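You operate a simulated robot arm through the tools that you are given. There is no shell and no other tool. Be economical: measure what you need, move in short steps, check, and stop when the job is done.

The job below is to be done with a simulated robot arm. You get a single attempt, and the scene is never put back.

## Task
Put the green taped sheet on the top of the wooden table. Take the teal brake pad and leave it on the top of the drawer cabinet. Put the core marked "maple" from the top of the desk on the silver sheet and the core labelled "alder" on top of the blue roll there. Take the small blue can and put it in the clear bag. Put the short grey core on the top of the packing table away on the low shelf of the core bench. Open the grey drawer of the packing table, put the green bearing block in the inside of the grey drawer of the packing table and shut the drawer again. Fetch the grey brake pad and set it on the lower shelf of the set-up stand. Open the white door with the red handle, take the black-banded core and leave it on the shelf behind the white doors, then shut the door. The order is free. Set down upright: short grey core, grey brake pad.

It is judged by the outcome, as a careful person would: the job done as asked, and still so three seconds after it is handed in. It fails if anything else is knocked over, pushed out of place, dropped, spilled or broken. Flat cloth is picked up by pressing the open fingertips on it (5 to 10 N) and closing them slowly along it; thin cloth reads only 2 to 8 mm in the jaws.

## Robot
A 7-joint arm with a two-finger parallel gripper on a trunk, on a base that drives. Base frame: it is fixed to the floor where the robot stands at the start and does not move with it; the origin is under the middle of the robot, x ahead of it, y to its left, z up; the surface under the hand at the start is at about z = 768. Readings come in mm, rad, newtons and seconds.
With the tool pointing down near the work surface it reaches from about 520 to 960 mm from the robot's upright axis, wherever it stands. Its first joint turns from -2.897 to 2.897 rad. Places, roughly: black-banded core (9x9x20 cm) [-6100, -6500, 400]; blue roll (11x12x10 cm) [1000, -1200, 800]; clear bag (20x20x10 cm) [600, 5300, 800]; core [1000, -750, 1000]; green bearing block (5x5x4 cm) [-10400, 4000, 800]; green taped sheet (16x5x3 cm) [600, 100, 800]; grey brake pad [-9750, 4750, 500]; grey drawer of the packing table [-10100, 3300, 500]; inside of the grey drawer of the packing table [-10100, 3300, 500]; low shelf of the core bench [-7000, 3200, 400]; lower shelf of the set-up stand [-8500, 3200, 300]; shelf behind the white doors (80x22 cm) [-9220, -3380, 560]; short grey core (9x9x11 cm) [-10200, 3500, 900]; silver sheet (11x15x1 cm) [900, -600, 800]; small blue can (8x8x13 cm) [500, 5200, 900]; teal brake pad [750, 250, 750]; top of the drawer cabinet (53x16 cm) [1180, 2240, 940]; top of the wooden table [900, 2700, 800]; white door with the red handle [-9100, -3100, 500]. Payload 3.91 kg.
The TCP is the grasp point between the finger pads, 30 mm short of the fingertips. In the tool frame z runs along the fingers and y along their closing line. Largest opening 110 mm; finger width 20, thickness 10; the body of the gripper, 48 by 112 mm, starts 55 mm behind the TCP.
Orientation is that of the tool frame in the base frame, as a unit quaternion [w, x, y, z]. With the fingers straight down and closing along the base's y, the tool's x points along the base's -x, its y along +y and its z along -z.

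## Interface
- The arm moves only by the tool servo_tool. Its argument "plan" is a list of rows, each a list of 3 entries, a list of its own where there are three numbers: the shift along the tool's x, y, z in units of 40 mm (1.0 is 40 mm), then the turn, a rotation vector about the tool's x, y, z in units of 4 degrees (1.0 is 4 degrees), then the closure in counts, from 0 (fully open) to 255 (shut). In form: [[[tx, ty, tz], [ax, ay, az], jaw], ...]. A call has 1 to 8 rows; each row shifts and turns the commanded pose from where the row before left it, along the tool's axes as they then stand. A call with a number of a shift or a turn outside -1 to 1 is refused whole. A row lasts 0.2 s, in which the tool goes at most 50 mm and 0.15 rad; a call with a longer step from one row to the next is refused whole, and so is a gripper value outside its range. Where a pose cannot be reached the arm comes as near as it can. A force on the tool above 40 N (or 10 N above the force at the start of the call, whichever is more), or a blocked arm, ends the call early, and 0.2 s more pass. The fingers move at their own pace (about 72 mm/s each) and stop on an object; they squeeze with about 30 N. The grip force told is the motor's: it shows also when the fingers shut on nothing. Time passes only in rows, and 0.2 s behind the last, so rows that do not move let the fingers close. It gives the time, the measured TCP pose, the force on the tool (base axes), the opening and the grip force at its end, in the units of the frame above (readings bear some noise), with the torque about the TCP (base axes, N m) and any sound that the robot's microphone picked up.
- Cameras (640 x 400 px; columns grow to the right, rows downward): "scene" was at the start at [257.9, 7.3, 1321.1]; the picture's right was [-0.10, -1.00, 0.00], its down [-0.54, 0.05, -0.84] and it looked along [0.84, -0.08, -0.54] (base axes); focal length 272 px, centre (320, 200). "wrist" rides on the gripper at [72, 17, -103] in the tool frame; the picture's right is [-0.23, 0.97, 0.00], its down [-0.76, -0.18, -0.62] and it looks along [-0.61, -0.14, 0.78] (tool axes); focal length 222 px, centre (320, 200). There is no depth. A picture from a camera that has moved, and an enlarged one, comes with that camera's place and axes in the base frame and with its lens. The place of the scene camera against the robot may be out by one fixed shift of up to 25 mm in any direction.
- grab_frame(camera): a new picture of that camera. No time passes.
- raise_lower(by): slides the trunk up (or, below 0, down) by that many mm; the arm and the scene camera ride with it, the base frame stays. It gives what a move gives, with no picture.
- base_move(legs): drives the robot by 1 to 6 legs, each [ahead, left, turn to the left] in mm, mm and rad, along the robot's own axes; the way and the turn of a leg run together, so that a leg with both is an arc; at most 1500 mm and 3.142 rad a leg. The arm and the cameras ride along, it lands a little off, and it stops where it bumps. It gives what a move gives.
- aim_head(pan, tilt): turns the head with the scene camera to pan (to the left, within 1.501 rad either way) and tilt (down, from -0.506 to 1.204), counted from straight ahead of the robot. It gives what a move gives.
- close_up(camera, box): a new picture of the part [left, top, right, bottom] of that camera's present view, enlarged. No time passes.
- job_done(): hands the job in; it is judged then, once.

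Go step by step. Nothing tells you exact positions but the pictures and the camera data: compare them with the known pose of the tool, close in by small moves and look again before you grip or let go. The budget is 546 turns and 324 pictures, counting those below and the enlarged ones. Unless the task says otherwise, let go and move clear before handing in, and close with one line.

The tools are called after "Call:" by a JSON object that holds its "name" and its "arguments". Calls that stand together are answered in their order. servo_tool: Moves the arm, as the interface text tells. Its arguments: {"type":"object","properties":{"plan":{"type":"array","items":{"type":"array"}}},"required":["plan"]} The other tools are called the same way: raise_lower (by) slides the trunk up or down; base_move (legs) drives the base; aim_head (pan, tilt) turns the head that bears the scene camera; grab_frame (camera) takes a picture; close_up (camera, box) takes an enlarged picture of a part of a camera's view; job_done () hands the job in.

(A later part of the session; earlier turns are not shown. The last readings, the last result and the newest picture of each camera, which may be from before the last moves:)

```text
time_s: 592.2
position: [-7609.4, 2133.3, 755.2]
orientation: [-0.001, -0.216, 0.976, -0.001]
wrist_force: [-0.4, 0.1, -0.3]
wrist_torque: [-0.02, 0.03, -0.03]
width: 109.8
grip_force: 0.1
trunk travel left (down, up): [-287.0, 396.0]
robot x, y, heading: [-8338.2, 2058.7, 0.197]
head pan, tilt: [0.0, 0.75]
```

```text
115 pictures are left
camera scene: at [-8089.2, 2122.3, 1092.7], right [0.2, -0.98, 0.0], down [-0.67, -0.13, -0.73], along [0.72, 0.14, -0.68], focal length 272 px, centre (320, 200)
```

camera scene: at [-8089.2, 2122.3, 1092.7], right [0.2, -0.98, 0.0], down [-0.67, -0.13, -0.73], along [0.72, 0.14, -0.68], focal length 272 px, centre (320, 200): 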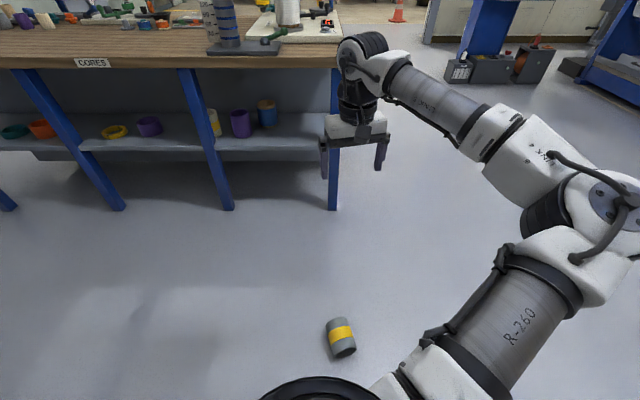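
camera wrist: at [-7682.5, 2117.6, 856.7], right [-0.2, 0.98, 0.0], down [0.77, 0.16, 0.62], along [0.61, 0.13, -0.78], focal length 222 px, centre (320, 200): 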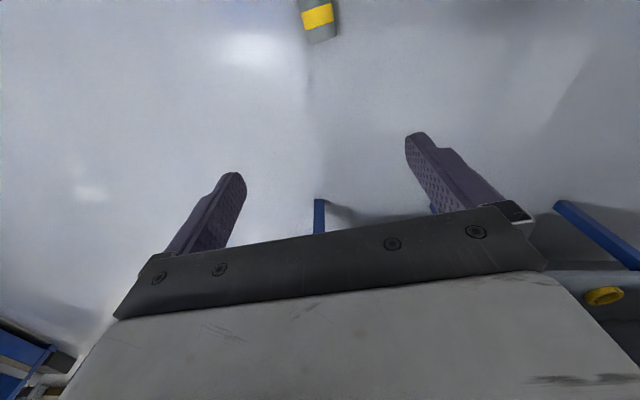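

Call:
{"name": "servo_tool", "arguments": {"plan": [[[0.9, 0.1, 0], [0, 0, 0], 0], [[0.9, 0.1, 0], [0, 0, 0], 0], [[0.3, 0, 0], [0, 0, 0], 0]]}}

Call:
{"name": "raise_lower", "arguments": {"by": -270}}

Call:
{"name": "grab_frame", "arguments": {"camera": "wrist"}}

Call:
{"name": "grab_frame", "arguments": {"camera": "scene"}}

```text
time_s: 593.0
position: [-7689.0, 2104.6, 754.7]
orientation: [-0.001, -0.216, 0.976, 0.0]
wrist_force: [0.1, -0.7, 0.2]
wrist_torque: [0.0, 0.0, 0.0]
width: 110.1
grip_force: 0.1
trunk travel left (down, up): [-287.0, 396.0]
robot x, y, heading: [-8336.6, 2058.0, 0.197]
head pan, tilt: [0.0, 0.75]
```

```text
time_s: 595.9
position: [-7691.5, 2105.1, 539.8]
orientation: [0.003, -0.215, 0.977, -0.001]
wrist_force: [-0.1, 0.0, -0.5]
wrist_torque: [0.02, -0.03, -0.03]
width: 109.7
grip_force: 0.1
trunk travel left (down, up): [-67.0, 616.0]
robot x, y, heading: [-8334.5, 2056.2, 0.196]
head pan, tilt: [0.0, 0.75]
stopped: the arm was blocked; the commanded pose is now the measured one
```

```text
114 pictures are left
camera wrist: at [-7764.2, 2089.5, 641.8], right [-0.2, 0.98, 0.0], down [0.76, 0.16, 0.63], along [0.61, 0.13, -0.78], focal length 222 px, centre (320, 200)
```

wrist: 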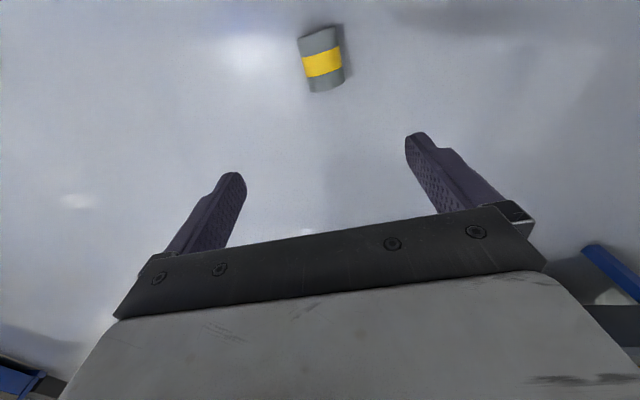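

```text
113 pictures are left
camera scene: at [-8093.0, 2121.8, 875.8], right [0.2, -0.98, 0.0], down [-0.66, -0.13, -0.74], along [0.72, 0.14, -0.68], focal length 272 px, centre (320, 200)
```

scene: 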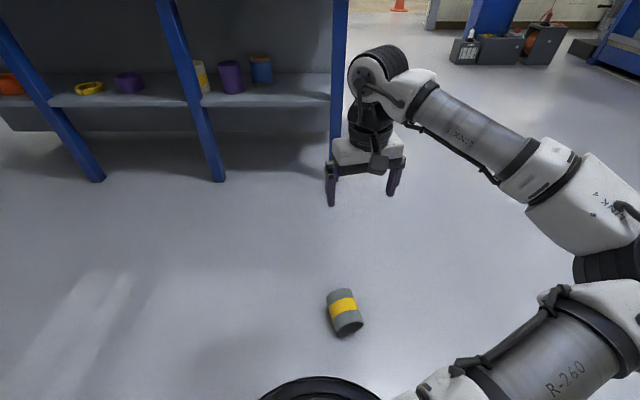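

TCP is right above the core and aligned. The trunk is at its practical bottom, so reach down with the arm.

Call:
{"name": "servo_tool", "arguments": {"plan": [[[0.05, 0.1, 0.9], [0, 0, 0], 0], [[0, 0, 1], [0, 0, 0], 0], [[0, 0, 1], [0, 0, 0], 0], [[0, 0, 1], [0, 0, 0], 0], [[0, 0, 1], [0, 0, 0], 0], [[0, 0, 1], [0, 0, 0], 0], [[0, 0, 1], [0, 0, 0], 0], [[0, 0, 1], [0, 0, 0], 0]]}}

Call:
{"name": "grab_frame", "arguments": {"camera": "wrist"}}

Call:
{"name": "grab_frame", "arguments": {"camera": "scene"}}

```text
time_s: 597.7
position: [-7692.4, 2108.5, 223.4]
orientation: [0.003, -0.216, 0.976, -0.002]
wrist_force: [0.4, 0.6, -0.4]
wrist_torque: [-0.03, -0.01, -0.02]
width: 110.2
grip_force: 0.1
trunk travel left (down, up): [-67.0, 616.0]
robot x, y, heading: [-8334.4, 2055.7, 0.197]
head pan, tilt: [0.0, 0.75]
```

```text
112 pictures are left
camera wrist: at [-7766.2, 2092.2, 325.2], right [-0.2, 0.98, 0.0], down [0.76, 0.16, 0.63], along [0.61, 0.12, -0.78], focal length 222 px, centre (320, 200)
```

wrist: 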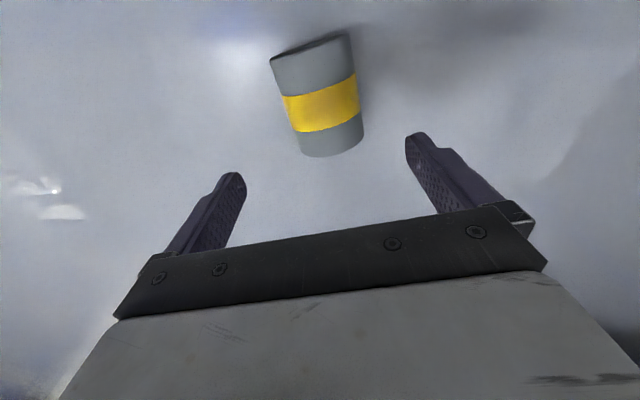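

```text
111 pictures are left
camera scene: at [-8092.8, 2123.5, 875.7], right [0.2, -0.98, 0.0], down [-0.66, -0.14, -0.74], along [0.72, 0.14, -0.68], focal length 272 px, centre (320, 200)
```

scene: 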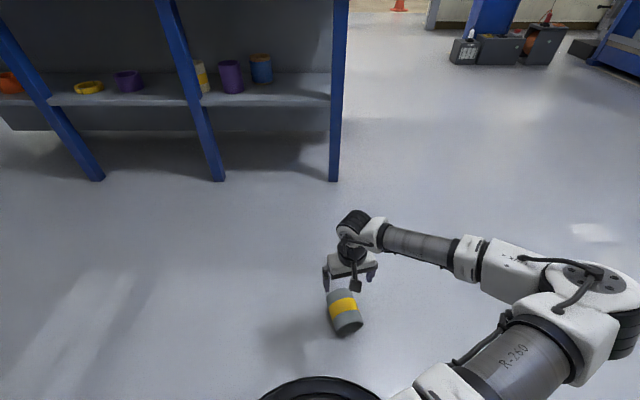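

Call:
{"name": "servo_tool", "arguments": {"plan": [[[0.05, 0, 0.9], [0, 0, 0], 0], [[0, 0, 0.9], [0, 0, 0], 0], [[0, 0, 0.9], [0, 0, 0], 0], [[0, 0, 0.9], [0, 0, 0], 0], [[0, 0, 0.6], [0, 0, 0], 0], [[0, 0, 0.1], [0, 0, 0], 0], [[0, 0, 0], [0, 0, 0], 0]]}}

Call:
{"name": "grab_frame", "arguments": {"camera": "wrist"}}

```text
time_s: 599.3
position: [-7691.6, 2107.0, 52.1]
orientation: [0.003, -0.216, 0.976, -0.003]
wrist_force: [0.4, 0.4, -0.1]
wrist_torque: [-0.01, 0.02, 0.0]
width: 109.8
grip_force: 0.0
trunk travel left (down, up): [-67.0, 616.0]
robot x, y, heading: [-8338.1, 2056.3, 0.199]
head pan, tilt: [0.0, 0.75]
```

```text
110 pictures are left
camera wrist: at [-7765.5, 2091.1, 154.2], right [-0.2, 0.98, -0.01], down [0.76, 0.16, 0.63], along [0.62, 0.12, -0.78], focal length 222 px, centre (320, 200)
```

wrist: 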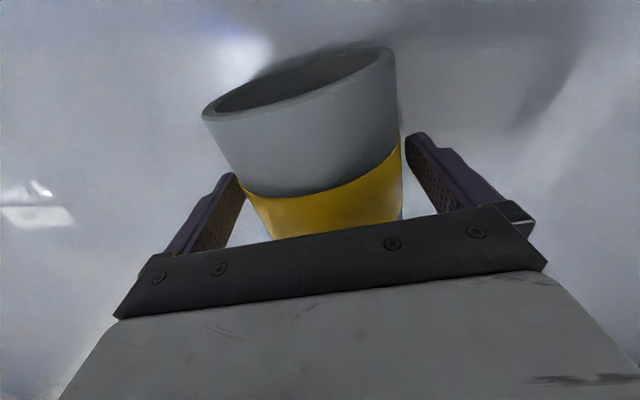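

Straddled at mid-length. Close, lift, and check the hold.

Call:
{"name": "servo_tool", "arguments": {"plan": [[[0, 0, 0.05], [0, 0, 0], 40], [[0, 0, 0], [0, 0, 0], 100], [[0, 0, 0], [0, 0, 0], 160], [[0, 0, 0], [0, 0, 0], 160], [[0, 0, -0.3], [0, 0, 0], 160], [[0, 0, -0.8], [0, 0, 0], 160], [[0, 0, -0.9], [0, 0, 0], 160], [[0, 0, -0.9], [0, 0, 0], 160]]}}

Call:
{"name": "servo_tool", "arguments": {"plan": [[[0, 0, -0.9], [0, 0, 0], 160], [[0, 0, -0.9], [0, 0, 0], 160], [[0, 0, -0.9], [0, 0, 0], 160], [[0, 0, -0.9], [0, 0, 0], 160], [[0, 0, -0.9], [0, 0, 0], 160], [[0, 0, -0.9], [0, 0, 0], 160], [[0, 0, -0.9], [0, 0, 0], 160]]}}

Call:
{"name": "grab_frame", "arguments": {"camera": "wrist"}}

```text
time_s: 601.1
position: [-7694.9, 2105.9, 165.4]
orientation: [0.002, -0.215, 0.977, -0.002]
wrist_force: [-0.2, 0.0, -1.3]
wrist_torque: [-0.02, 0.03, -0.01]
width: 81.5
grip_force: 29.6
trunk travel left (down, up): [-67.0, 616.0]
robot x, y, heading: [-8331.5, 2057.1, 0.198]
head pan, tilt: [0.0, 0.75]
```

```text
time_s: 602.7
position: [-7695.9, 2106.1, 415.1]
orientation: [0.002, -0.217, 0.976, -0.001]
wrist_force: [-0.7, 0.5, -1.8]
wrist_torque: [0.04, -0.02, 0.02]
width: 81.5
grip_force: 29.8
trunk travel left (down, up): [-67.0, 616.0]
robot x, y, heading: [-8336.2, 2056.8, 0.199]
head pan, tilt: [0.0, 0.75]
```

```text
109 pictures are left
camera wrist: at [-7768.6, 2091.3, 518.8], right [-0.2, 0.98, 0.0], down [0.76, 0.16, 0.62], along [0.61, 0.13, -0.78], focal length 222 px, centre (320, 200)
```

wrist: 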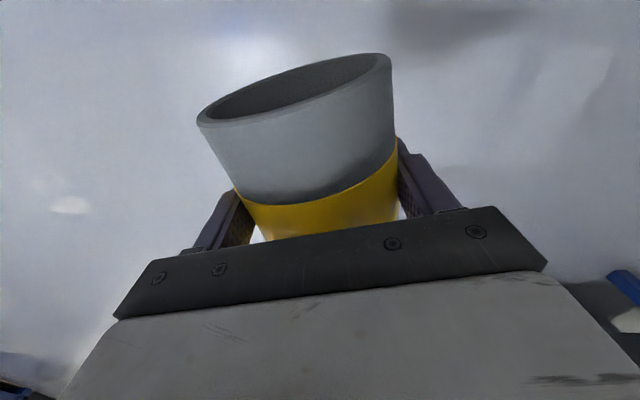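

Hold is steady at 81.5 mm. Now raise and tip the tool forward to bring the core upright.

Call:
{"name": "raise_lower", "arguments": {"by": 250}}

Call:
{"name": "servo_tool", "arguments": {"plan": [[[0, 0, 0], [0, -1, 0], 160], [[0, 0, 0], [0, -1, 0], 160], [[0, 0, 0], [0, -1, 0], 160], [[0, 0, 0], [0, -1, 0], 160], [[0, 0, 0], [0, -1, 0], 160], [[0, 0, 0], [0, -1, 0], 160], [[0, 0, 0], [0, -1, 0], 160], [[0, 0, 0], [0, -1, 0], 160]]}}

Call:
{"name": "servo_tool", "arguments": {"plan": [[[0, 0, 0], [0, -1, 0], 160], [[0, 0, 0], [0, -1, 0], 160], [[0, 0, 0], [0, -1, 0], 160], [[0, 0, 0], [0, -1, 0], 160], [[0, 0, 0], [0, -1, 0], 160], [[0, 0, 0], [0, -1, 0], 160], [[0, 0, 0], [0, -1, 0], 160], [[0, 0, 0], [0, -1, 0], 160]]}}

Call:
{"name": "grab_frame", "arguments": {"camera": "scene"}}

```text
time_s: 605.3
position: [-7694.3, 2107.5, 662.0]
orientation: [-0.001, -0.215, 0.977, -0.001]
wrist_force: [-0.3, -0.3, -2.1]
wrist_torque: [-0.04, 0.02, 0.0]
width: 81.3
grip_force: 29.3
trunk travel left (down, up): [-317.0, 366.0]
robot x, y, heading: [-8333.8, 2055.5, 0.194]
head pan, tilt: [0.0, 0.75]
```

```text
time_s: 607.1
position: [-7693.4, 2106.4, 662.4]
orientation: [0.269, -0.208, 0.939, 0.059]
wrist_force: [-0.3, 0.1, -1.8]
wrist_torque: [-0.02, 0.02, -0.02]
width: 81.4
grip_force: 29.6
trunk travel left (down, up): [-317.0, 366.0]
robot x, y, heading: [-8337.0, 2056.5, 0.193]
head pan, tilt: [0.0, 0.75]
```

```text
time_s: 608.9
position: [-7677.2, 2103.2, 659.9]
orientation: [0.518, -0.183, 0.828, 0.113]
wrist_force: [-1.0, 0.6, -1.7]
wrist_torque: [-0.01, 0.03, -0.03]
width: 81.2
grip_force: 29.8
out of reach, approached as far as the arm can: row 5, 6, 7
trunk travel left (down, up): [-317.0, 366.0]
robot x, y, heading: [-8333.7, 2058.3, 0.196]
head pan, tilt: [0.0, 0.75]
```

```text
108 pictures are left
camera scene: at [-8089.1, 2122.3, 1122.6], right [0.2, -0.98, 0.0], down [-0.67, -0.13, -0.73], along [0.72, 0.14, -0.68], focal length 272 px, centre (320, 200)
```

scene: 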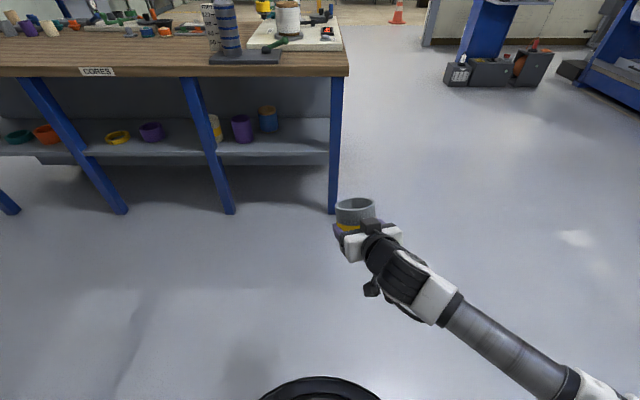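

The core is nearly upright (tool 26° below horizontal; needs more reach to level fully). The shelf is at z≈380, with free space in the right-hand bay around (-6930,2440). Drive nearer.

Call:
{"name": "base_move", "arguments": {"legs": [[500, 215, 0]]}}

Call:
{"name": "servo_tool", "arguments": {"plan": [[[0, 0, 0], [0, -1, 0], 160], [[0, 0, 0.6], [0, -0.5, 0], 160], [[0, 0, 0.6], [0, -0.5, 0], 160], [[0, 0, 0.6], [0, -0.5, 0], 160], [[0, 0, 0], [0, -0.5, 0], 160]]}}

Call:
{"name": "grab_frame", "arguments": {"camera": "scene"}}

Call:
{"name": "grab_frame", "arguments": {"camera": "wrist"}}

```text
time_s: 612.1
position: [-7227.8, 2410.6, 659.3]
orientation: [0.517, -0.184, 0.828, 0.114]
wrist_force: [-0.6, 0.0, -1.2]
wrist_torque: [0.0, 0.04, 0.02]
width: 81.3
grip_force: 30.2
trunk travel left (down, up): [-317.0, 366.0]
robot x, y, heading: [-7888.1, 2367.4, 0.196]
head pan, tilt: [0.0, 0.75]
```

```text
time_s: 613.3
position: [-7165.8, 2440.4, 633.9]
orientation: [0.6, -0.171, 0.77, 0.131]
wrist_force: [0.6, -0.2, -2.9]
wrist_torque: [0.02, 0.01, 0.02]
width: 81.3
grip_force: 29.1
trunk travel left (down, up): [-317.0, 366.0]
robot x, y, heading: [-7884.9, 2366.7, 0.201]
head pan, tilt: [0.0, 0.75]
```

```text
107 pictures are left
camera scene: at [-7639.5, 2431.1, 1122.6], right [0.2, -0.98, 0.0], down [-0.67, -0.13, -0.73], along [0.72, 0.14, -0.68], focal length 272 px, centre (320, 200)
```

scene: 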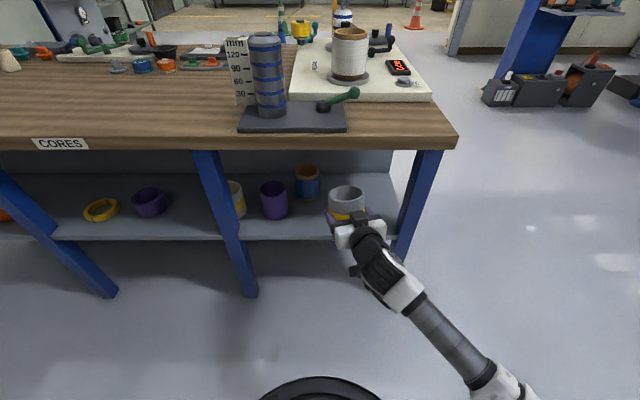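

```text
106 pictures are left
camera wrist: at [-7279.8, 2405.1, 588.7], right [-0.36, 0.91, 0.22], down [-0.31, -0.34, 0.89], along [0.88, 0.25, 0.4], focal length 222 px, centre (320, 200)
```

wrist: 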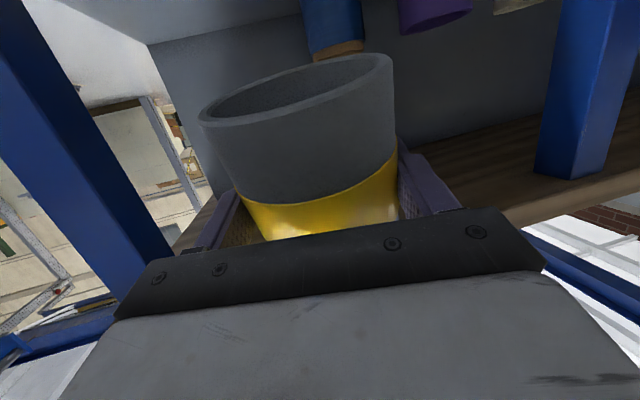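

The core is upright within 14°. Level the tool fully and lower toward shelf height.

Call:
{"name": "servo_tool", "arguments": {"plan": [[[0, 0, 0], [0, -0.9, 0], 160], [[0, 0, 0], [0, -0.9, 0], 160], [[0, 0, 0], [0, -0.9, 0], 160], [[0, 0, 0], [0, -0.8, 0], 160], [[0, 0, 0], [0, 0, 0], 160]]}}

Call:
{"name": "raise_lower", "arguments": {"by": -140}}

Call:
{"name": "grab_frame", "arguments": {"camera": "scene"}}

Call:
{"name": "grab_frame", "arguments": {"camera": "wrist"}}

```text
time_s: 614.5
position: [-7169.2, 2438.2, 646.2]
orientation: [0.684, -0.189, 0.693, 0.127]
wrist_force: [0.4, 0.3, -1.8]
wrist_torque: [-0.01, 0.01, 0.02]
width: 80.9
grip_force: 30.4
trunk travel left (down, up): [-317.0, 366.0]
robot x, y, heading: [-7883.7, 2363.2, 0.197]
head pan, tilt: [0.0, 0.75]
```

```text
time_s: 615.4
position: [-7172.3, 2399.7, 578.0]
orientation: [0.657, -0.244, 0.71, 0.068]
wrist_force: [-0.1, 0.2, -0.6]
wrist_torque: [-0.03, 0.08, -0.08]
width: 81.3
grip_force: 30.4
trunk travel left (down, up): [-270.0, 412.0]
robot x, y, heading: [-7889.7, 2363.6, 0.199]
head pan, tilt: [0.0, 0.75]
stopped: the arm was blocked; the commanded pose is now the measured one
```

```text
105 pictures are left
camera scene: at [-7641.7, 2430.4, 1075.8], right [0.2, -0.98, 0.0], down [-0.67, -0.13, -0.73], along [0.72, 0.14, -0.68], focal length 272 px, centre (320, 200)
```

scene: 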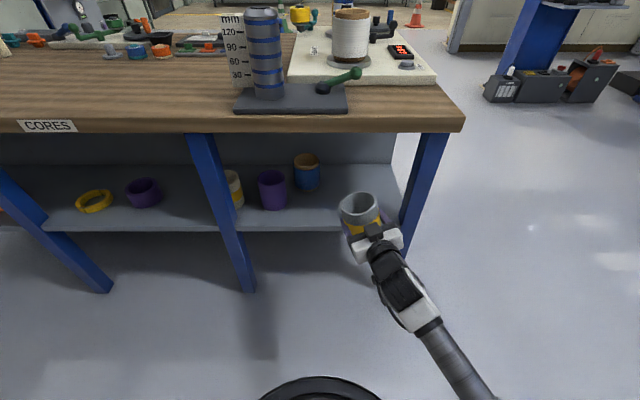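

```text
104 pictures are left
camera wrist: at [-7273.4, 2352.7, 515.8], right [-0.42, 0.91, 0.0], down [-0.47, -0.22, 0.85], along [0.78, 0.36, 0.52], focal length 222 px, centre (320, 200)
```

wrist: 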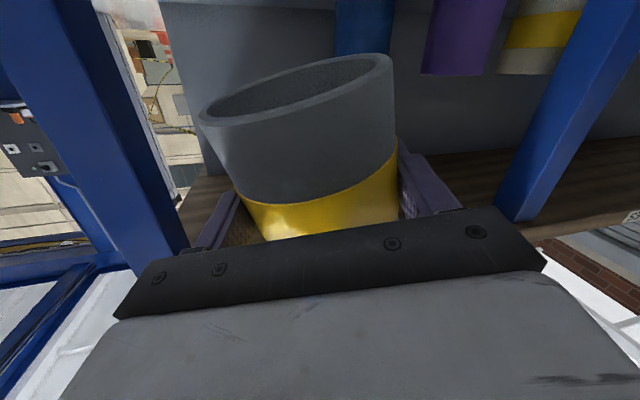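

The elbow meets the robot's base when low. I'll raise slightly, back the base 150 mm and extend the arm forward instead, re-levelling the tool.

Call:
{"name": "raise_lower", "arguments": {"by": 60}}

Call:
{"name": "base_move", "arguments": {"legs": [[-160, 0, 0]]}}

Call:
{"name": "servo_tool", "arguments": {"plan": [[[0, 0, 0.7], [0, 0, 0.82], 160], [[0, 0, 0.7], [0, 0, 0.82], 160], [[0, 0, 0.7], [0, -0.4, 0.82], 160], [[0, 0, 0.7], [0, -0.5, 0.8], 160], [[0, 0, 0], [0, -0.5, 0], 160]]}}

Call:
{"name": "grab_frame", "arguments": {"camera": "scene"}}

```text
time_s: 616.4
position: [-7171.6, 2403.2, 634.5]
orientation: [0.659, -0.233, 0.711, 0.075]
wrist_force: [0.0, -0.7, -2.0]
wrist_torque: [0.01, 0.02, 0.0]
width: 81.2
grip_force: 30.1
trunk travel left (down, up): [-330.0, 352.0]
robot x, y, heading: [-7889.8, 2367.2, 0.198]
head pan, tilt: [0.0, 0.75]
```

```text
time_s: 617.9
position: [-7325.3, 2370.3, 635.5]
orientation: [0.659, -0.233, 0.711, 0.075]
wrist_force: [-0.4, -0.8, -1.8]
wrist_torque: [0.01, 0.02, 0.0]
width: 81.3
grip_force: 29.8
trunk travel left (down, up): [-330.0, 352.0]
robot x, y, heading: [-8041.6, 2334.4, 0.196]
head pan, tilt: [0.0, 0.75]
```

```text
time_s: 619.0
position: [-7223.6, 2417.1, 624.8]
orientation: [0.681, -0.146, 0.7, 0.157]
wrist_force: [-0.1, 0.0, -1.6]
wrist_torque: [-0.03, -0.01, 0.0]
width: 81.1
grip_force: 30.3
trunk travel left (down, up): [-330.0, 352.0]
robot x, y, heading: [-8044.0, 2337.1, 0.195]
head pan, tilt: [0.0, 0.75]
```

```text
103 pictures are left
camera scene: at [-7794.8, 2400.3, 1136.3], right [0.2, -0.98, 0.0], down [-0.67, -0.13, -0.73], along [0.72, 0.14, -0.68], focal length 272 px, centre (320, 200)
```

scene: 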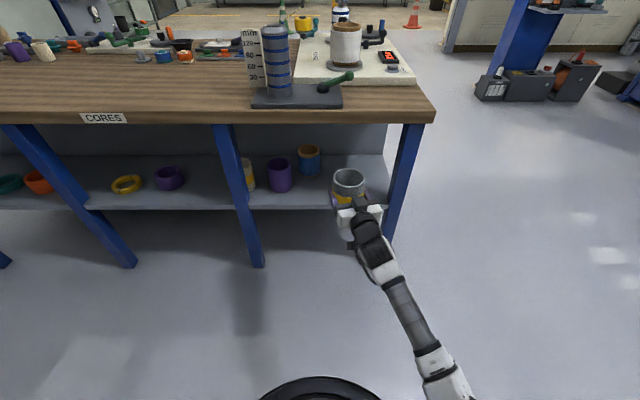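

Tool is level and the core upright. Lower the trunk.

Call:
{"name": "raise_lower", "arguments": {"by": -110}}

Call:
{"name": "grab_frame", "arguments": {"camera": "scene"}}

```text
time_s: 620.1
position: [-7216.0, 2399.8, 560.6]
orientation: [0.682, -0.206, 0.694, 0.107]
wrist_force: [-0.7, -0.3, -0.4]
wrist_torque: [-0.07, 0.04, -0.05]
width: 81.1
grip_force: 30.4
trunk travel left (down, up): [-250.0, 432.0]
robot x, y, heading: [-8043.6, 2336.5, 0.198]
head pan, tilt: [0.0, 0.75]
stopped: the arm was blocked; the commanded pose is now the measured one
```

```text
102 pictures are left
camera scene: at [-7795.4, 2401.1, 1051.4], right [0.2, -0.98, 0.0], down [-0.67, -0.13, -0.73], along [0.72, 0.14, -0.68], focal length 272 px, centre (320, 200)
```

scene: 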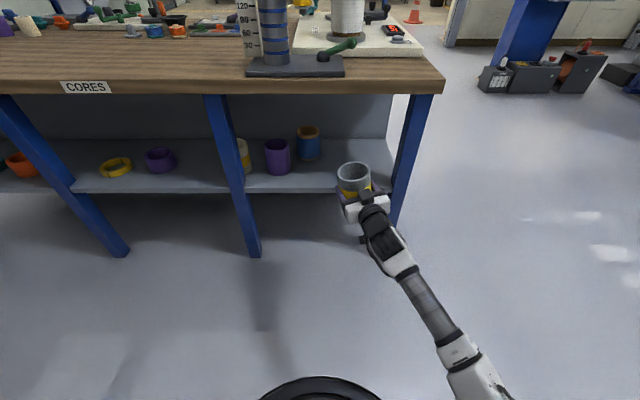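

Still blocked. Better plan: set the core upright on the bench's free top edge strip near (-6930,2360), regrip with a steeper tool, then go down to the shelf. Raise and re-level first.

Call:
{"name": "raise_lower", "arguments": {"by": 350}}

Call:
{"name": "servo_tool", "arguments": {"plan": [[[0, 0, 0], [0, 0, 0.8], 160], [[0, 0, 0], [0, 0, 0.8], 160], [[0, 0, 0], [0, 0, 0], 160]]}}

Call:
{"name": "grab_frame", "arguments": {"camera": "scene"}}

```text
time_s: 623.5
position: [-7217.7, 2400.5, 913.8]
orientation: [0.681, -0.206, 0.694, 0.107]
wrist_force: [0.4, -0.3, -1.8]
wrist_torque: [-0.03, 0.0, 0.04]
width: 81.3
grip_force: 29.9
trunk travel left (down, up): [-600.0, 82.0]
robot x, y, heading: [-8042.9, 2335.3, 0.201]
head pan, tilt: [0.0, 0.75]
```

```text
time_s: 624.3
position: [-7217.0, 2400.1, 915.1]
orientation: [0.674, -0.167, 0.705, 0.145]
wrist_force: [-1.3, 1.2, -1.8]
wrist_torque: [0.01, 0.01, 0.0]
width: 81.0
grip_force: 30.1
trunk travel left (down, up): [-600.0, 82.0]
robot x, y, heading: [-8042.3, 2329.6, 0.198]
head pan, tilt: [0.0, 0.75]
```

```text
101 pictures are left
camera scene: at [-7794.9, 2400.6, 1405.9], right [0.2, -0.98, 0.0], down [-0.67, -0.13, -0.73], along [0.72, 0.14, -0.68], focal length 272 px, centre (320, 200)
```

scene: 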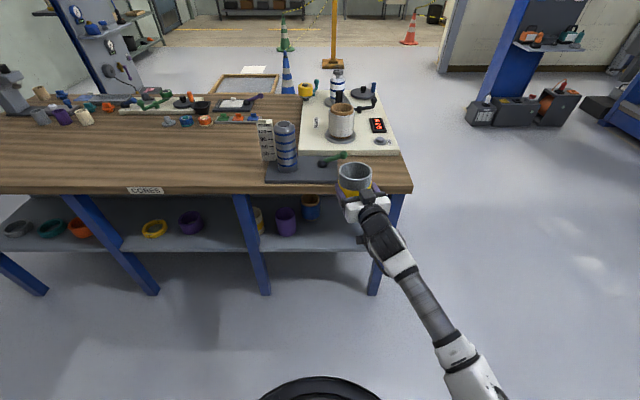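

Call:
{"name": "base_move", "arguments": {"legs": [[0, -92, 0], [215, 0, 0]]}}

Call:
{"name": "grab_frame", "arguments": {"camera": "scene"}}

Call:
{"name": "grab_frame", "arguments": {"camera": "wrist"}}

```text
time_s: 627.0
position: [-6991.8, 2351.1, 913.5]
orientation: [0.673, -0.168, 0.705, 0.145]
wrist_force: [0.0, -0.6, -1.8]
wrist_torque: [0.0, -0.03, 0.0]
width: 81.1
grip_force: 30.1
trunk travel left (down, up): [-600.0, 82.0]
robot x, y, heading: [-7816.5, 2287.6, 0.199]
head pan, tilt: [0.0, 0.75]
```

```text
100 pictures are left
camera scene: at [-7568.5, 2352.4, 1405.7], right [0.2, -0.98, 0.0], down [-0.67, -0.13, -0.73], along [0.72, 0.14, -0.68], focal length 272 px, centre (320, 200)
```

scene: 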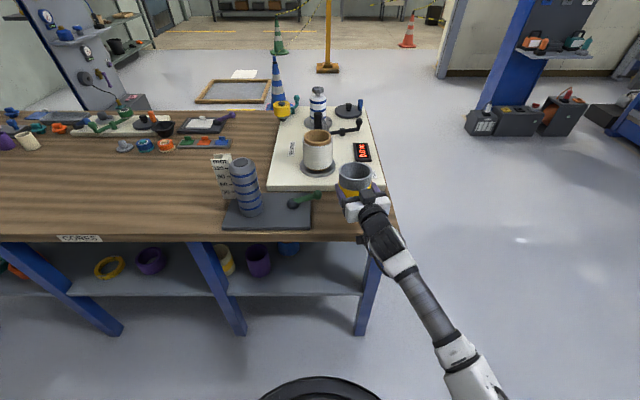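

```text
99 pictures are left
camera wrist: at [-7094.6, 2320.3, 845.4], right [-0.41, 0.89, 0.21], down [-0.46, -0.4, 0.79], along [0.79, 0.23, 0.57], focal length 222 px, centre (320, 200)
```

wrist: 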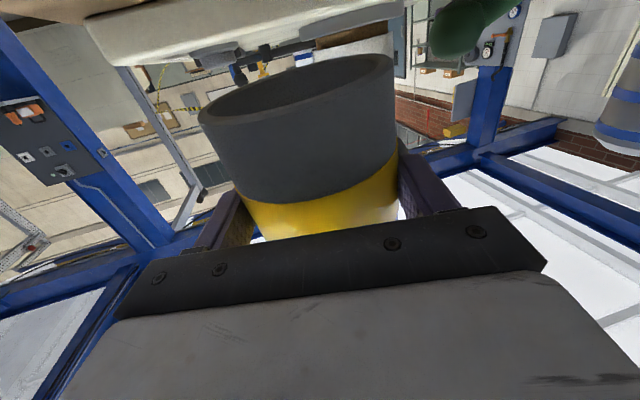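

Right over the free strip. Lower gently onto the bench top.

Call:
{"name": "raise_lower", "arguments": {"by": -30}}

Call:
{"name": "servo_tool", "arguments": {"plan": [[[0.15, 0, 0], [0, 0, 0], 160], [[0.1, 0, 0], [0, 0, 0], 160], [[0, 0, 0], [0, 0, 0], 160]]}}

```text
time_s: 627.7
position: [-6991.9, 2351.9, 884.9]
orientation: [0.674, -0.167, 0.704, 0.145]
wrist_force: [0.0, -0.5, -1.1]
wrist_torque: [-0.04, 0.01, 0.0]
width: 81.2
grip_force: 30.0
trunk travel left (down, up): [-570.0, 112.0]
robot x, y, heading: [-7818.7, 2285.8, 0.196]
head pan, tilt: [0.0, 0.75]
```

```text
time_s: 628.5
position: [-6992.0, 2351.5, 874.8]
orientation: [0.674, -0.167, 0.705, 0.145]
wrist_force: [-0.1, 1.3, -1.8]
wrist_torque: [0.02, 0.0, 0.02]
width: 81.2
grip_force: 30.2
trunk travel left (down, up): [-570.0, 112.0]
robot x, y, heading: [-7815.8, 2288.5, 0.203]
head pan, tilt: [0.0, 0.75]
```

Call:
{"name": "servo_tool", "arguments": {"plan": [[[0.1, 0, 0], [0, 0, 0], 160], [[0.1, 0, 0], [0, 0, 0], 160], [[0, 0, 0], [0, 0, 0], 160]]}}

Call:
{"name": "servo_tool", "arguments": {"plan": [[[0.1, 0, 0], [0, 0, 0], 160], [[0.1, 0, 0], [0, 0, 0], 160], [[0, 0, 0], [0, 0, 0], 160]]}}

Call:
{"name": "close_up", "arguments": {"camera": "scene", "box": [280, 120, 440, 270]}}

```text
time_s: 629.3
position: [-6993.4, 2351.5, 866.8]
orientation: [0.674, -0.167, 0.705, 0.145]
wrist_force: [0.2, 0.3, -1.2]
wrist_torque: [0.02, -0.01, -0.02]
width: 81.0
grip_force: 30.0
trunk travel left (down, up): [-570.0, 112.0]
robot x, y, heading: [-7816.3, 2286.7, 0.196]
head pan, tilt: [0.0, 0.75]
```

```text
time_s: 630.1
position: [-6993.1, 2350.3, 857.9]
orientation: [0.675, -0.166, 0.704, 0.144]
wrist_force: [0.1, 0.0, -1.4]
wrist_torque: [0.0, 0.03, -0.02]
width: 81.0
grip_force: 30.3
trunk travel left (down, up): [-570.0, 112.0]
robot x, y, heading: [-7815.6, 2285.9, 0.201]
head pan, tilt: [0.0, 0.75]
```

```text
2.67 times, centred on (360, 195) of scene
camera zoom: at [-7569.2, 2352.2, 1375.9], right [0.2, -0.98, 0.0], down [-0.67, -0.13, -0.73], along [0.72, 0.14, -0.68], focal length 726 px, centre (213, 213)
```

zoom: 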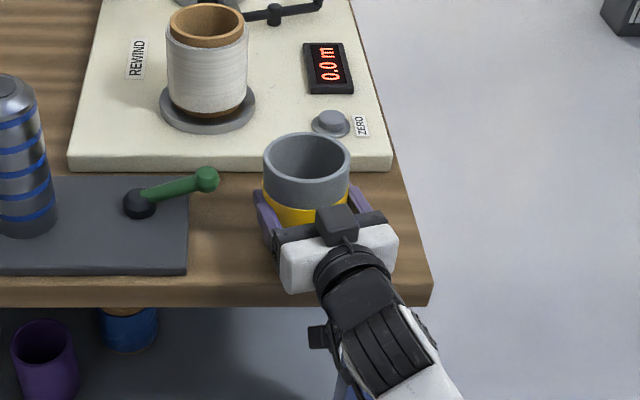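

Call:
{"name": "servo_tool", "arguments": {"plan": [[[0.06, 0, 0], [0, 0, 0], 160], [[0.06, 0, 0], [0, 0, 0], 160], [[0, 0, 0], [0, 0, 0], 160]]}}

Call:
{"name": "servo_tool", "arguments": {"plan": [[[0.06, 0, 0], [0, 0, 0], 160], [[0, 0, 0], [0, 0, 0], 160]]}}

```text
time_s: 630.9
position: [-6993.8, 2349.6, 858.0]
orientation: [0.677, -0.167, 0.702, 0.145]
wrist_force: [2.0, -1.1, 17.1]
wrist_torque: [0.6, -0.78, -0.04]
width: 81.3
grip_force: 30.0
trunk travel left (down, up): [-570.0, 112.0]
robot x, y, heading: [-7814.3, 2286.5, 0.202]
head pan, tilt: [0.0, 0.75]
```

```text
time_s: 631.5
position: [-6994.7, 2349.0, 855.3]
orientation: [0.676, -0.166, 0.703, 0.145]
wrist_force: [-2.9, -5.6, 24.7]
wrist_torque: [0.84, -0.28, -0.03]
width: 81.4
grip_force: 30.2
trunk travel left (down, up): [-570.0, 112.0]
robot x, y, heading: [-7817.7, 2287.7, 0.198]
head pan, tilt: [0.0, 0.75]
```

Contact. Release and retract straight back.

Call:
{"name": "servo_tool", "arguments": {"plan": [[[-0.05, 0, 0], [0, 0, 0], 160], [[0, 0, 0], [0, 0, 0], 80], [[0, 0, 0], [0, 0, 0], 10], [[0, 0, 0], [0, 0, 0], 0], [[0, 0, -0.5], [0, 0, 0], 0], [[0, 0, -0.9], [0, 0, 0], 0], [[0, 0, -0.9], [0, 0, 0], 0], [[0, 0, -0.9], [0, 0, 0], 0]]}}

Call:
{"name": "grab_frame", "arguments": {"camera": "scene"}}

Call:
{"name": "grab_frame", "arguments": {"camera": "wrist"}}

```text
time_s: 633.3
position: [-7109.9, 2295.7, 860.9]
orientation: [0.674, -0.167, 0.705, 0.145]
wrist_force: [0.7, 0.4, -0.2]
wrist_torque: [-0.05, 0.0, 0.03]
width: 110.1
grip_force: 0.1
trunk travel left (down, up): [-570.0, 112.0]
robot x, y, heading: [-7816.0, 2287.4, 0.199]
head pan, tilt: [0.0, 0.75]
```

```text
97 pictures are left
camera scene: at [-7569.7, 2352.2, 1376.0], right [0.2, -0.98, 0.0], down [-0.67, -0.13, -0.73], along [0.72, 0.14, -0.68], focal length 272 px, centre (320, 200)
```

scene: 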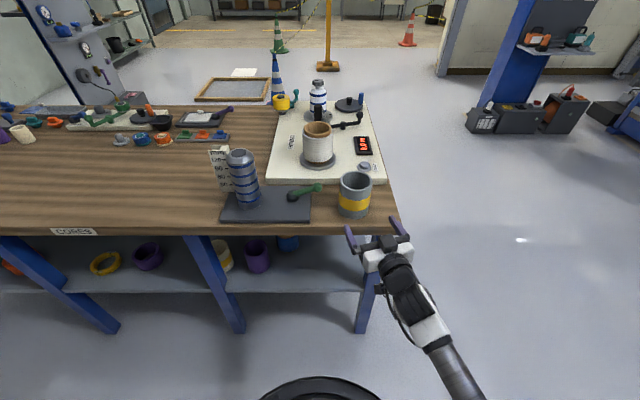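

```text
96 pictures are left
camera wrist: at [-7212.4, 2263.8, 791.8], right [-0.41, 0.89, 0.21], down [-0.46, -0.4, 0.79], along [0.79, 0.23, 0.57], focal length 222 px, centre (320, 200)
```

wrist: 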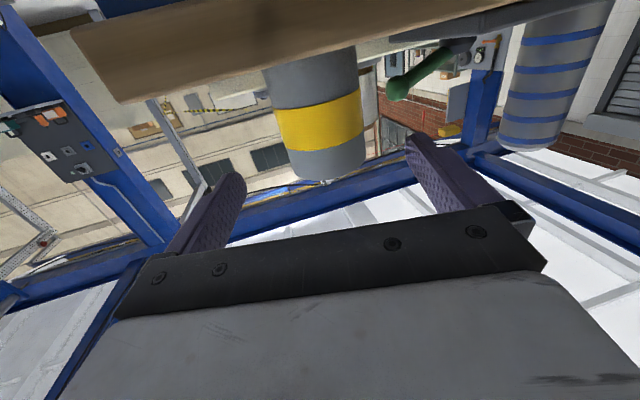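

The core stands upright at about (-6986,2353). Raise, tilt the tool to ≈50° down, and regrip deeper.

Call:
{"name": "raise_lower", "arguments": {"by": 100}}

Call:
{"name": "servo_tool", "arguments": {"plan": [[[0, 0, 0], [0, 1, 0], 0], [[0, 0, 0], [0, 1, 0], 0], [[0, 0, 0], [0, 1, 0], 0], [[0, 0, 0], [0, 1, 0], 0], [[0, 0, 0], [0, 1, 0], 0], [[0, 0, 0], [0, 1, 0], 0], [[0, 0, 0], [0, 1, 0], 0], [[0, 0, 0], [0, 1, 0], 0]]}}

Call:
{"name": "servo_tool", "arguments": {"plan": [[[0, 0, 0], [0, 1, 0], 0], [[0, 0, 0], [0, 1, 0], 0], [[0, 0, 0], [0, 1, 0], 0], [[0, 0, 0], [0, 0.7, 0], 0], [[0, 0, 0], [0, 0, 0], 0]]}}

Call:
{"name": "grab_frame", "arguments": {"camera": "wrist"}}

```text
time_s: 634.6
position: [-7108.8, 2294.5, 960.0]
orientation: [0.674, -0.167, 0.705, 0.145]
wrist_force: [0.0, -0.1, 0.1]
wrist_torque: [0.01, 0.0, -0.01]
width: 109.9
grip_force: 0.1
trunk travel left (down, up): [-670.0, 12.0]
robot x, y, heading: [-7814.7, 2286.9, 0.2]
head pan, tilt: [0.0, 0.75]
```

```text
time_s: 636.4
position: [-7109.0, 2297.1, 959.2]
orientation: [0.454, -0.2, 0.863, 0.092]
wrist_force: [-0.2, 0.9, -0.4]
wrist_torque: [0.04, -0.03, 0.01]
width: 110.4
grip_force: 0.0
trunk travel left (down, up): [-670.0, 12.0]
robot x, y, heading: [-7819.4, 2286.3, 0.197]
head pan, tilt: [0.0, 0.75]
```

```text
time_s: 637.6
position: [-7108.8, 2294.9, 960.1]
orientation: [0.339, -0.21, 0.915, 0.066]
wrist_force: [-0.1, 0.5, -0.1]
wrist_torque: [-0.01, 0.03, -0.02]
width: 110.1
grip_force: 0.0
trunk travel left (down, up): [-670.0, 12.0]
robot x, y, heading: [-7816.4, 2285.0, 0.2]
head pan, tilt: [0.0, 0.75]
```

```text
95 pictures are left
camera wrist: at [-7226.6, 2258.5, 990.6], right [-0.26, 0.96, 0.13], down [0.23, -0.07, 0.97], along [0.94, 0.29, -0.2], focal length 222 px, centre (320, 200)
```

wrist: 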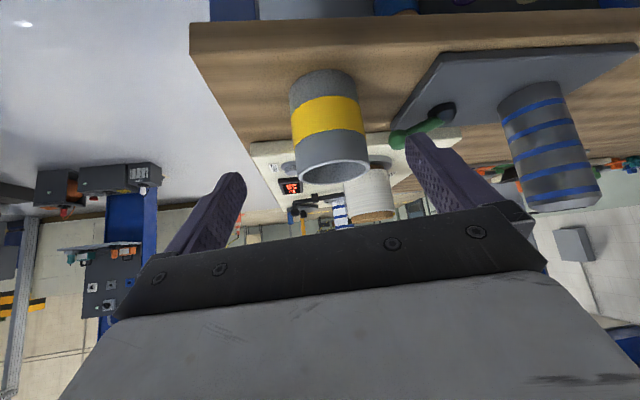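

Call:
{"name": "servo_tool", "arguments": {"plan": [[[-0.6, 0, 0.6], [0, 0, 0], 0], [[-0.59, 0, 0.6], [0, 0, 0], 0], [[0, 0.03, 0.6], [0, 0, 0], 0], [[0, 0, 0.6], [0, 0, 0], 0], [[0, 0, 0], [0, 0, 0], 0]]}}

Call:
{"name": "grab_frame", "arguments": {"camera": "wrist"}}

```text
time_s: 638.8
position: [-7019.2, 2338.2, 917.2]
orientation: [0.339, -0.21, 0.915, 0.066]
wrist_force: [-0.4, 0.0, 0.6]
wrist_torque: [-0.01, 0.02, 0.01]
width: 110.1
grip_force: 0.1
trunk travel left (down, up): [-670.0, 12.0]
robot x, y, heading: [-7814.9, 2285.3, 0.201]
head pan, tilt: [0.0, 0.75]
```

```text
94 pictures are left
camera wrist: at [-7138.1, 2302.1, 948.4], right [-0.26, 0.96, 0.13], down [0.23, -0.07, 0.97], along [0.94, 0.29, -0.2], focal length 222 px, centre (320, 200)
```

wrist: 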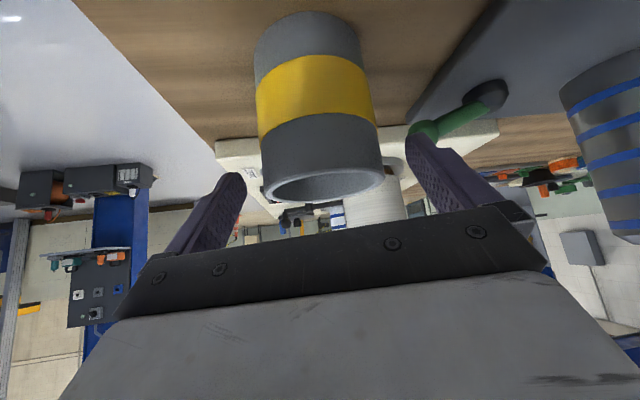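

Call:
{"name": "servo_tool", "arguments": {"plan": [[[0, 0, 0.6], [0, 0, 0], 0], [[0, 0, 0.58], [0, 0, 0], 0], [[0, 0, 0], [0, 0, 0], 0], [[0, 0, 0], [0, 0, 0], 60], [[0, 0, 0], [0, 0, 0], 120], [[0, 0, 0], [0, 0, 0], 160], [[0, 0, 0], [0, 0, 0], 160], [[-0.3, 0, -0.35], [0, 0, 0], 160]]}}

Call:
{"name": "grab_frame", "arguments": {"camera": "wrist"}}

```text
time_s: 640.6
position: [-6993.1, 2350.6, 899.3]
orientation: [0.339, -0.21, 0.915, 0.067]
wrist_force: [-0.6, -0.2, -2.2]
wrist_torque: [-0.01, 0.01, 0.01]
width: 81.1
grip_force: 30.2
trunk travel left (down, up): [-670.0, 12.0]
robot x, y, heading: [-7815.4, 2285.3, 0.199]
head pan, tilt: [0.0, 0.75]
```

```text
93 pictures are left
camera wrist: at [-7110.4, 2314.1, 930.3], right [-0.26, 0.96, 0.13], down [0.23, -0.07, 0.97], along [0.94, 0.29, -0.2], focal length 222 px, centre (320, 200)
```

wrist: 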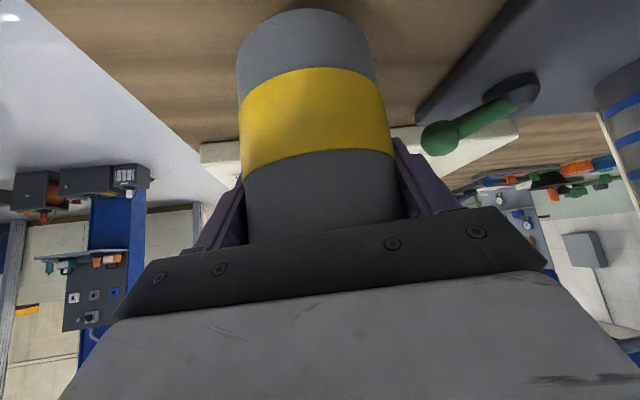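

Good deep grip (81 mm). Back off, shift left, lower with the trunk to shelf height.

Call:
{"name": "base_move", "arguments": {"legs": [[-300, 0, 0], [0, 75, 0]]}}

Call:
{"name": "raise_lower", "arguments": {"by": -390}}

Call:
{"name": "grab_frame", "arguments": {"camera": "scene"}}

Call:
{"name": "grab_frame", "arguments": {"camera": "wrist"}}

```text
time_s: 643.5
position: [-7301.1, 2366.8, 900.3]
orientation: [0.339, -0.211, 0.914, 0.067]
wrist_force: [-0.6, -0.6, -2.2]
wrist_torque: [-0.05, 0.0, -0.02]
width: 81.0
grip_force: 30.0
trunk travel left (down, up): [-670.0, 12.0]
robot x, y, heading: [-8126.1, 2301.7, 0.2]
head pan, tilt: [0.0, 0.75]
```

```text
time_s: 647.3
position: [-7301.1, 2366.4, 509.8]
orientation: [0.34, -0.212, 0.914, 0.067]
wrist_force: [0.4, 0.3, -1.1]
wrist_torque: [-0.03, 0.02, 0.0]
width: 81.1
grip_force: 29.9
trunk travel left (down, up): [-280.0, 402.0]
robot x, y, heading: [-8125.2, 2299.0, 0.202]
head pan, tilt: [0.0, 0.75]
```

```text
92 pictures are left
camera scene: at [-7878.0, 2366.8, 1085.9], right [0.2, -0.98, 0.0], down [-0.67, -0.14, -0.73], along [0.72, 0.15, -0.68], focal length 272 px, centre (320, 200)
```

scene: 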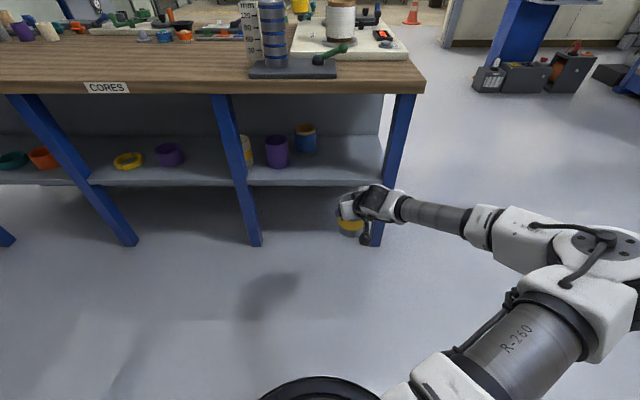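

```text
91 pictures are left
camera wrist: at [-7418.9, 2329.4, 540.3], right [-0.27, 0.96, 0.13], down [0.23, -0.07, 0.97], along [0.94, 0.29, -0.2], focal length 222 px, centre (320, 200)
```

wrist: 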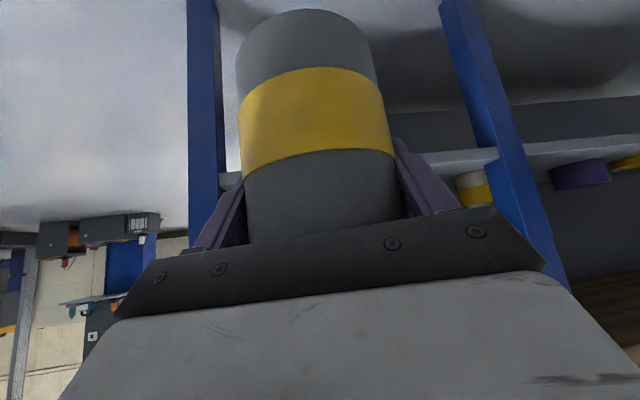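

The shelf top looks nearer 410–425. Raise 45 mm for clearance and drive forward into the bay.

Call:
{"name": "raise_lower", "arguments": {"by": 45}}

Call:
{"name": "base_move", "arguments": {"legs": [[250, 10, 0]]}}

Call:
{"name": "grab_frame", "arguments": {"camera": "scene"}}

Call:
{"name": "grab_frame", "arguments": {"camera": "wrist"}}

```text
time_s: 648.1
position: [-7301.6, 2366.3, 554.1]
orientation: [0.339, -0.212, 0.914, 0.067]
wrist_force: [0.0, 0.6, -2.1]
wrist_torque: [0.0, -0.03, -0.02]
width: 81.3
grip_force: 30.3
trunk travel left (down, up): [-325.0, 357.0]
robot x, y, heading: [-8126.1, 2306.8, 0.204]
head pan, tilt: [0.0, 0.75]
```

```text
time_s: 650.0
position: [-7059.2, 2426.1, 554.8]
orientation: [0.339, -0.211, 0.914, 0.066]
wrist_force: [-0.3, 0.2, -1.3]
wrist_torque: [0.0, 0.0, -0.01]
width: 81.1
grip_force: 29.9
trunk travel left (down, up): [-325.0, 357.0]
robot x, y, heading: [-7884.3, 2357.4, 0.198]
head pan, tilt: [0.0, 0.75]
```

```text
90 pictures are left
camera scene: at [-7636.3, 2426.2, 1130.9], right [0.2, -0.98, 0.0], down [-0.67, -0.14, -0.73], along [0.72, 0.15, -0.68], focal length 272 px, centre (320, 200)
```

scene: 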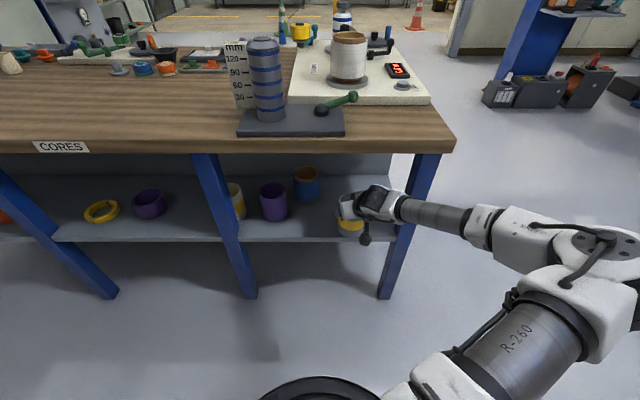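

```text
89 pictures are left
camera wrist: at [-7177.2, 2389.2, 585.2], right [-0.27, 0.96, 0.13], down [0.23, -0.07, 0.97], along [0.94, 0.29, -0.2], focal length 222 px, centre (320, 200)
```

wrist: 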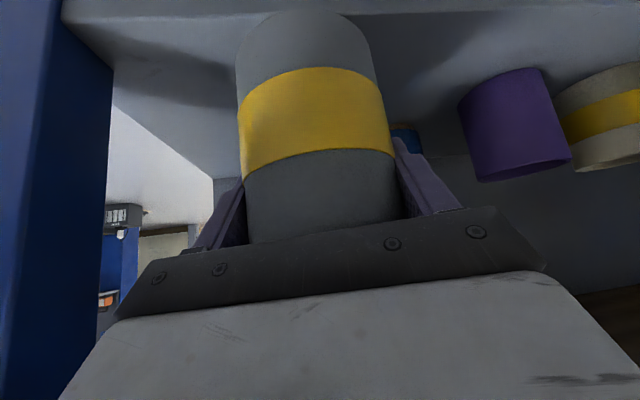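

The bay is right ahead. To keep the forearm off the bench leg I'll shift 45 mm left and go 100 mm further in.

Call:
{"name": "base_move", "arguments": {"legs": [[0, 45, 0], [100, 0, 0]]}}

Call:
{"name": "grab_frame", "arguments": {"camera": "scene"}}

Call:
{"name": "close_up", "arguments": {"camera": "scene", "box": [280, 140, 460, 290]}}

```text
time_s: 651.8
position: [-6970.8, 2489.4, 554.5]
orientation: [0.339, -0.211, 0.914, 0.066]
wrist_force: [-0.8, -0.4, -1.9]
wrist_torque: [0.01, 0.03, 0.01]
width: 81.2
grip_force: 29.8
trunk travel left (down, up): [-325.0, 357.0]
robot x, y, heading: [-7799.0, 2422.9, 0.196]
head pan, tilt: [0.0, 0.75]
```

```text
88 pictures are left
camera scene: at [-7548.1, 2490.1, 1130.9], right [0.2, -0.98, 0.0], down [-0.67, -0.14, -0.73], along [0.72, 0.15, -0.68], focal length 272 px, centre (320, 200)
```

scene: 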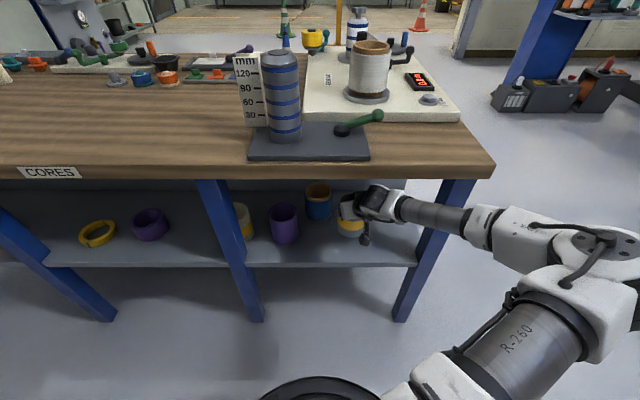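

```text
2.67 times, centred on (370, 215) of scene
camera zoom: at [-7548.1, 2490.1, 1130.9], right [0.2, -0.98, 0.0], down [-0.67, -0.14, -0.73], along [0.72, 0.15, -0.68], focal length 726 px, centre (187, 160)
```

zoom: 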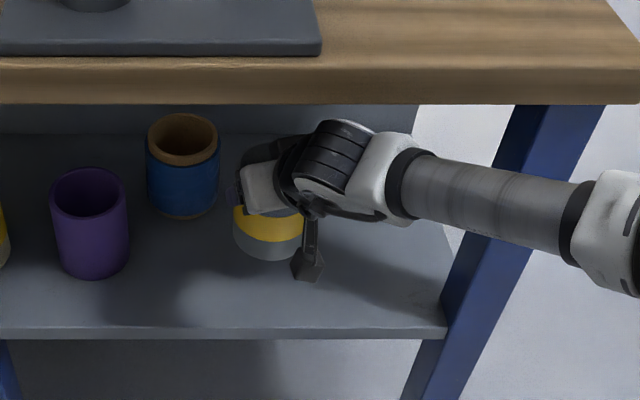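

The core hangs over free shelf. Lower it.

Call:
{"name": "raise_lower", "arguments": {"by": -35}}

Call:
{"name": "servo_tool", "arguments": {"plan": [[[0.06, 0, 0.08], [0, 0, 0], 160], [[0.06, 0, 0.08], [0, 0, 0], 160], [[0, 0, 0], [0, 0, 0], 160]]}}

Call:
{"name": "servo_tool", "arguments": {"plan": [[[0.06, 0, 0.08], [0, 0, 0], 160], [[0.06, 0, 0.08], [0, 0, 0], 160], [[0, 0, 0], [0, 0, 0], 160]]}}

```text
time_s: 652.5
position: [-6969.7, 2490.0, 519.8]
orientation: [0.34, -0.212, 0.914, 0.067]
wrist_force: [0.6, -0.3, -1.9]
wrist_torque: [0.01, 0.01, 0.01]
width: 81.0
grip_force: 30.1
trunk travel left (down, up): [-290.0, 392.0]
robot x, y, heading: [-7794.4, 2422.9, 0.2]
head pan, tilt: [0.0, 0.75]
```

```text
time_s: 653.3
position: [-6970.9, 2489.2, 512.3]
orientation: [0.339, -0.211, 0.914, 0.067]
wrist_force: [-0.2, -0.5, -2.0]
wrist_torque: [0.02, 0.01, 0.0]
width: 81.1
grip_force: 30.3
trunk travel left (down, up): [-290.0, 392.0]
robot x, y, heading: [-7798.0, 2425.0, 0.203]
head pan, tilt: [0.0, 0.75]
```

```text
time_s: 654.1
position: [-6970.2, 2489.9, 504.6]
orientation: [0.339, -0.211, 0.915, 0.066]
wrist_force: [1.1, 0.6, -1.6]
wrist_torque: [-0.02, 0.02, 0.01]
width: 81.0
grip_force: 29.8
trunk travel left (down, up): [-290.0, 392.0]
robot x, y, heading: [-7797.1, 2424.3, 0.202]
head pan, tilt: [0.0, 0.75]
```

Call:
{"name": "servo_tool", "arguments": {"plan": [[[0.06, 0, 0.08], [0, 0, 0], 160], [[0.06, 0, 0.08], [0, 0, 0], 160], [[0.06, 0, 0.08], [0, 0, 0], 160], [[0, 0, 0], [0, 0, 0], 160]]}}

Call:
{"name": "close_up", "arguments": {"camera": "scene", "box": [280, 140, 460, 290]}}

```text
time_s: 655.1
position: [-6968.3, 2489.5, 497.2]
orientation: [0.342, -0.211, 0.913, 0.066]
wrist_force: [2.4, -1.9, 29.9]
wrist_torque: [0.9, 0.36, 0.0]
width: 81.3
grip_force: 29.6
trunk travel left (down, up): [-290.0, 392.0]
robot x, y, heading: [-7795.9, 2426.8, 0.202]
head pan, tilt: [0.0, 0.75]
```

```text
2.67 times, centred on (370, 215) of scene
camera zoom: at [-7550.1, 2489.8, 1096.7], right [0.2, -0.98, 0.0], down [-0.67, -0.14, -0.73], along [0.72, 0.15, -0.68], focal length 726 px, centre (187, 160)
```

zoom: 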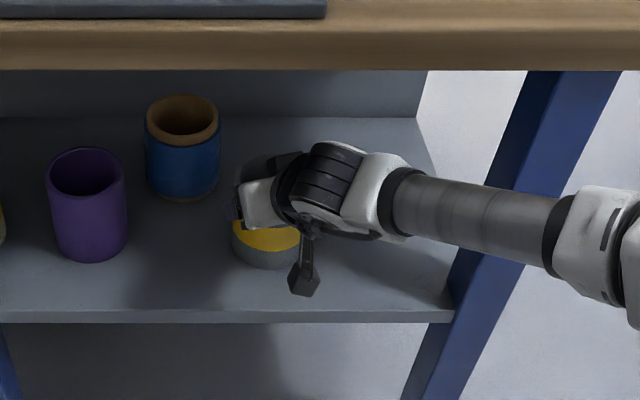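

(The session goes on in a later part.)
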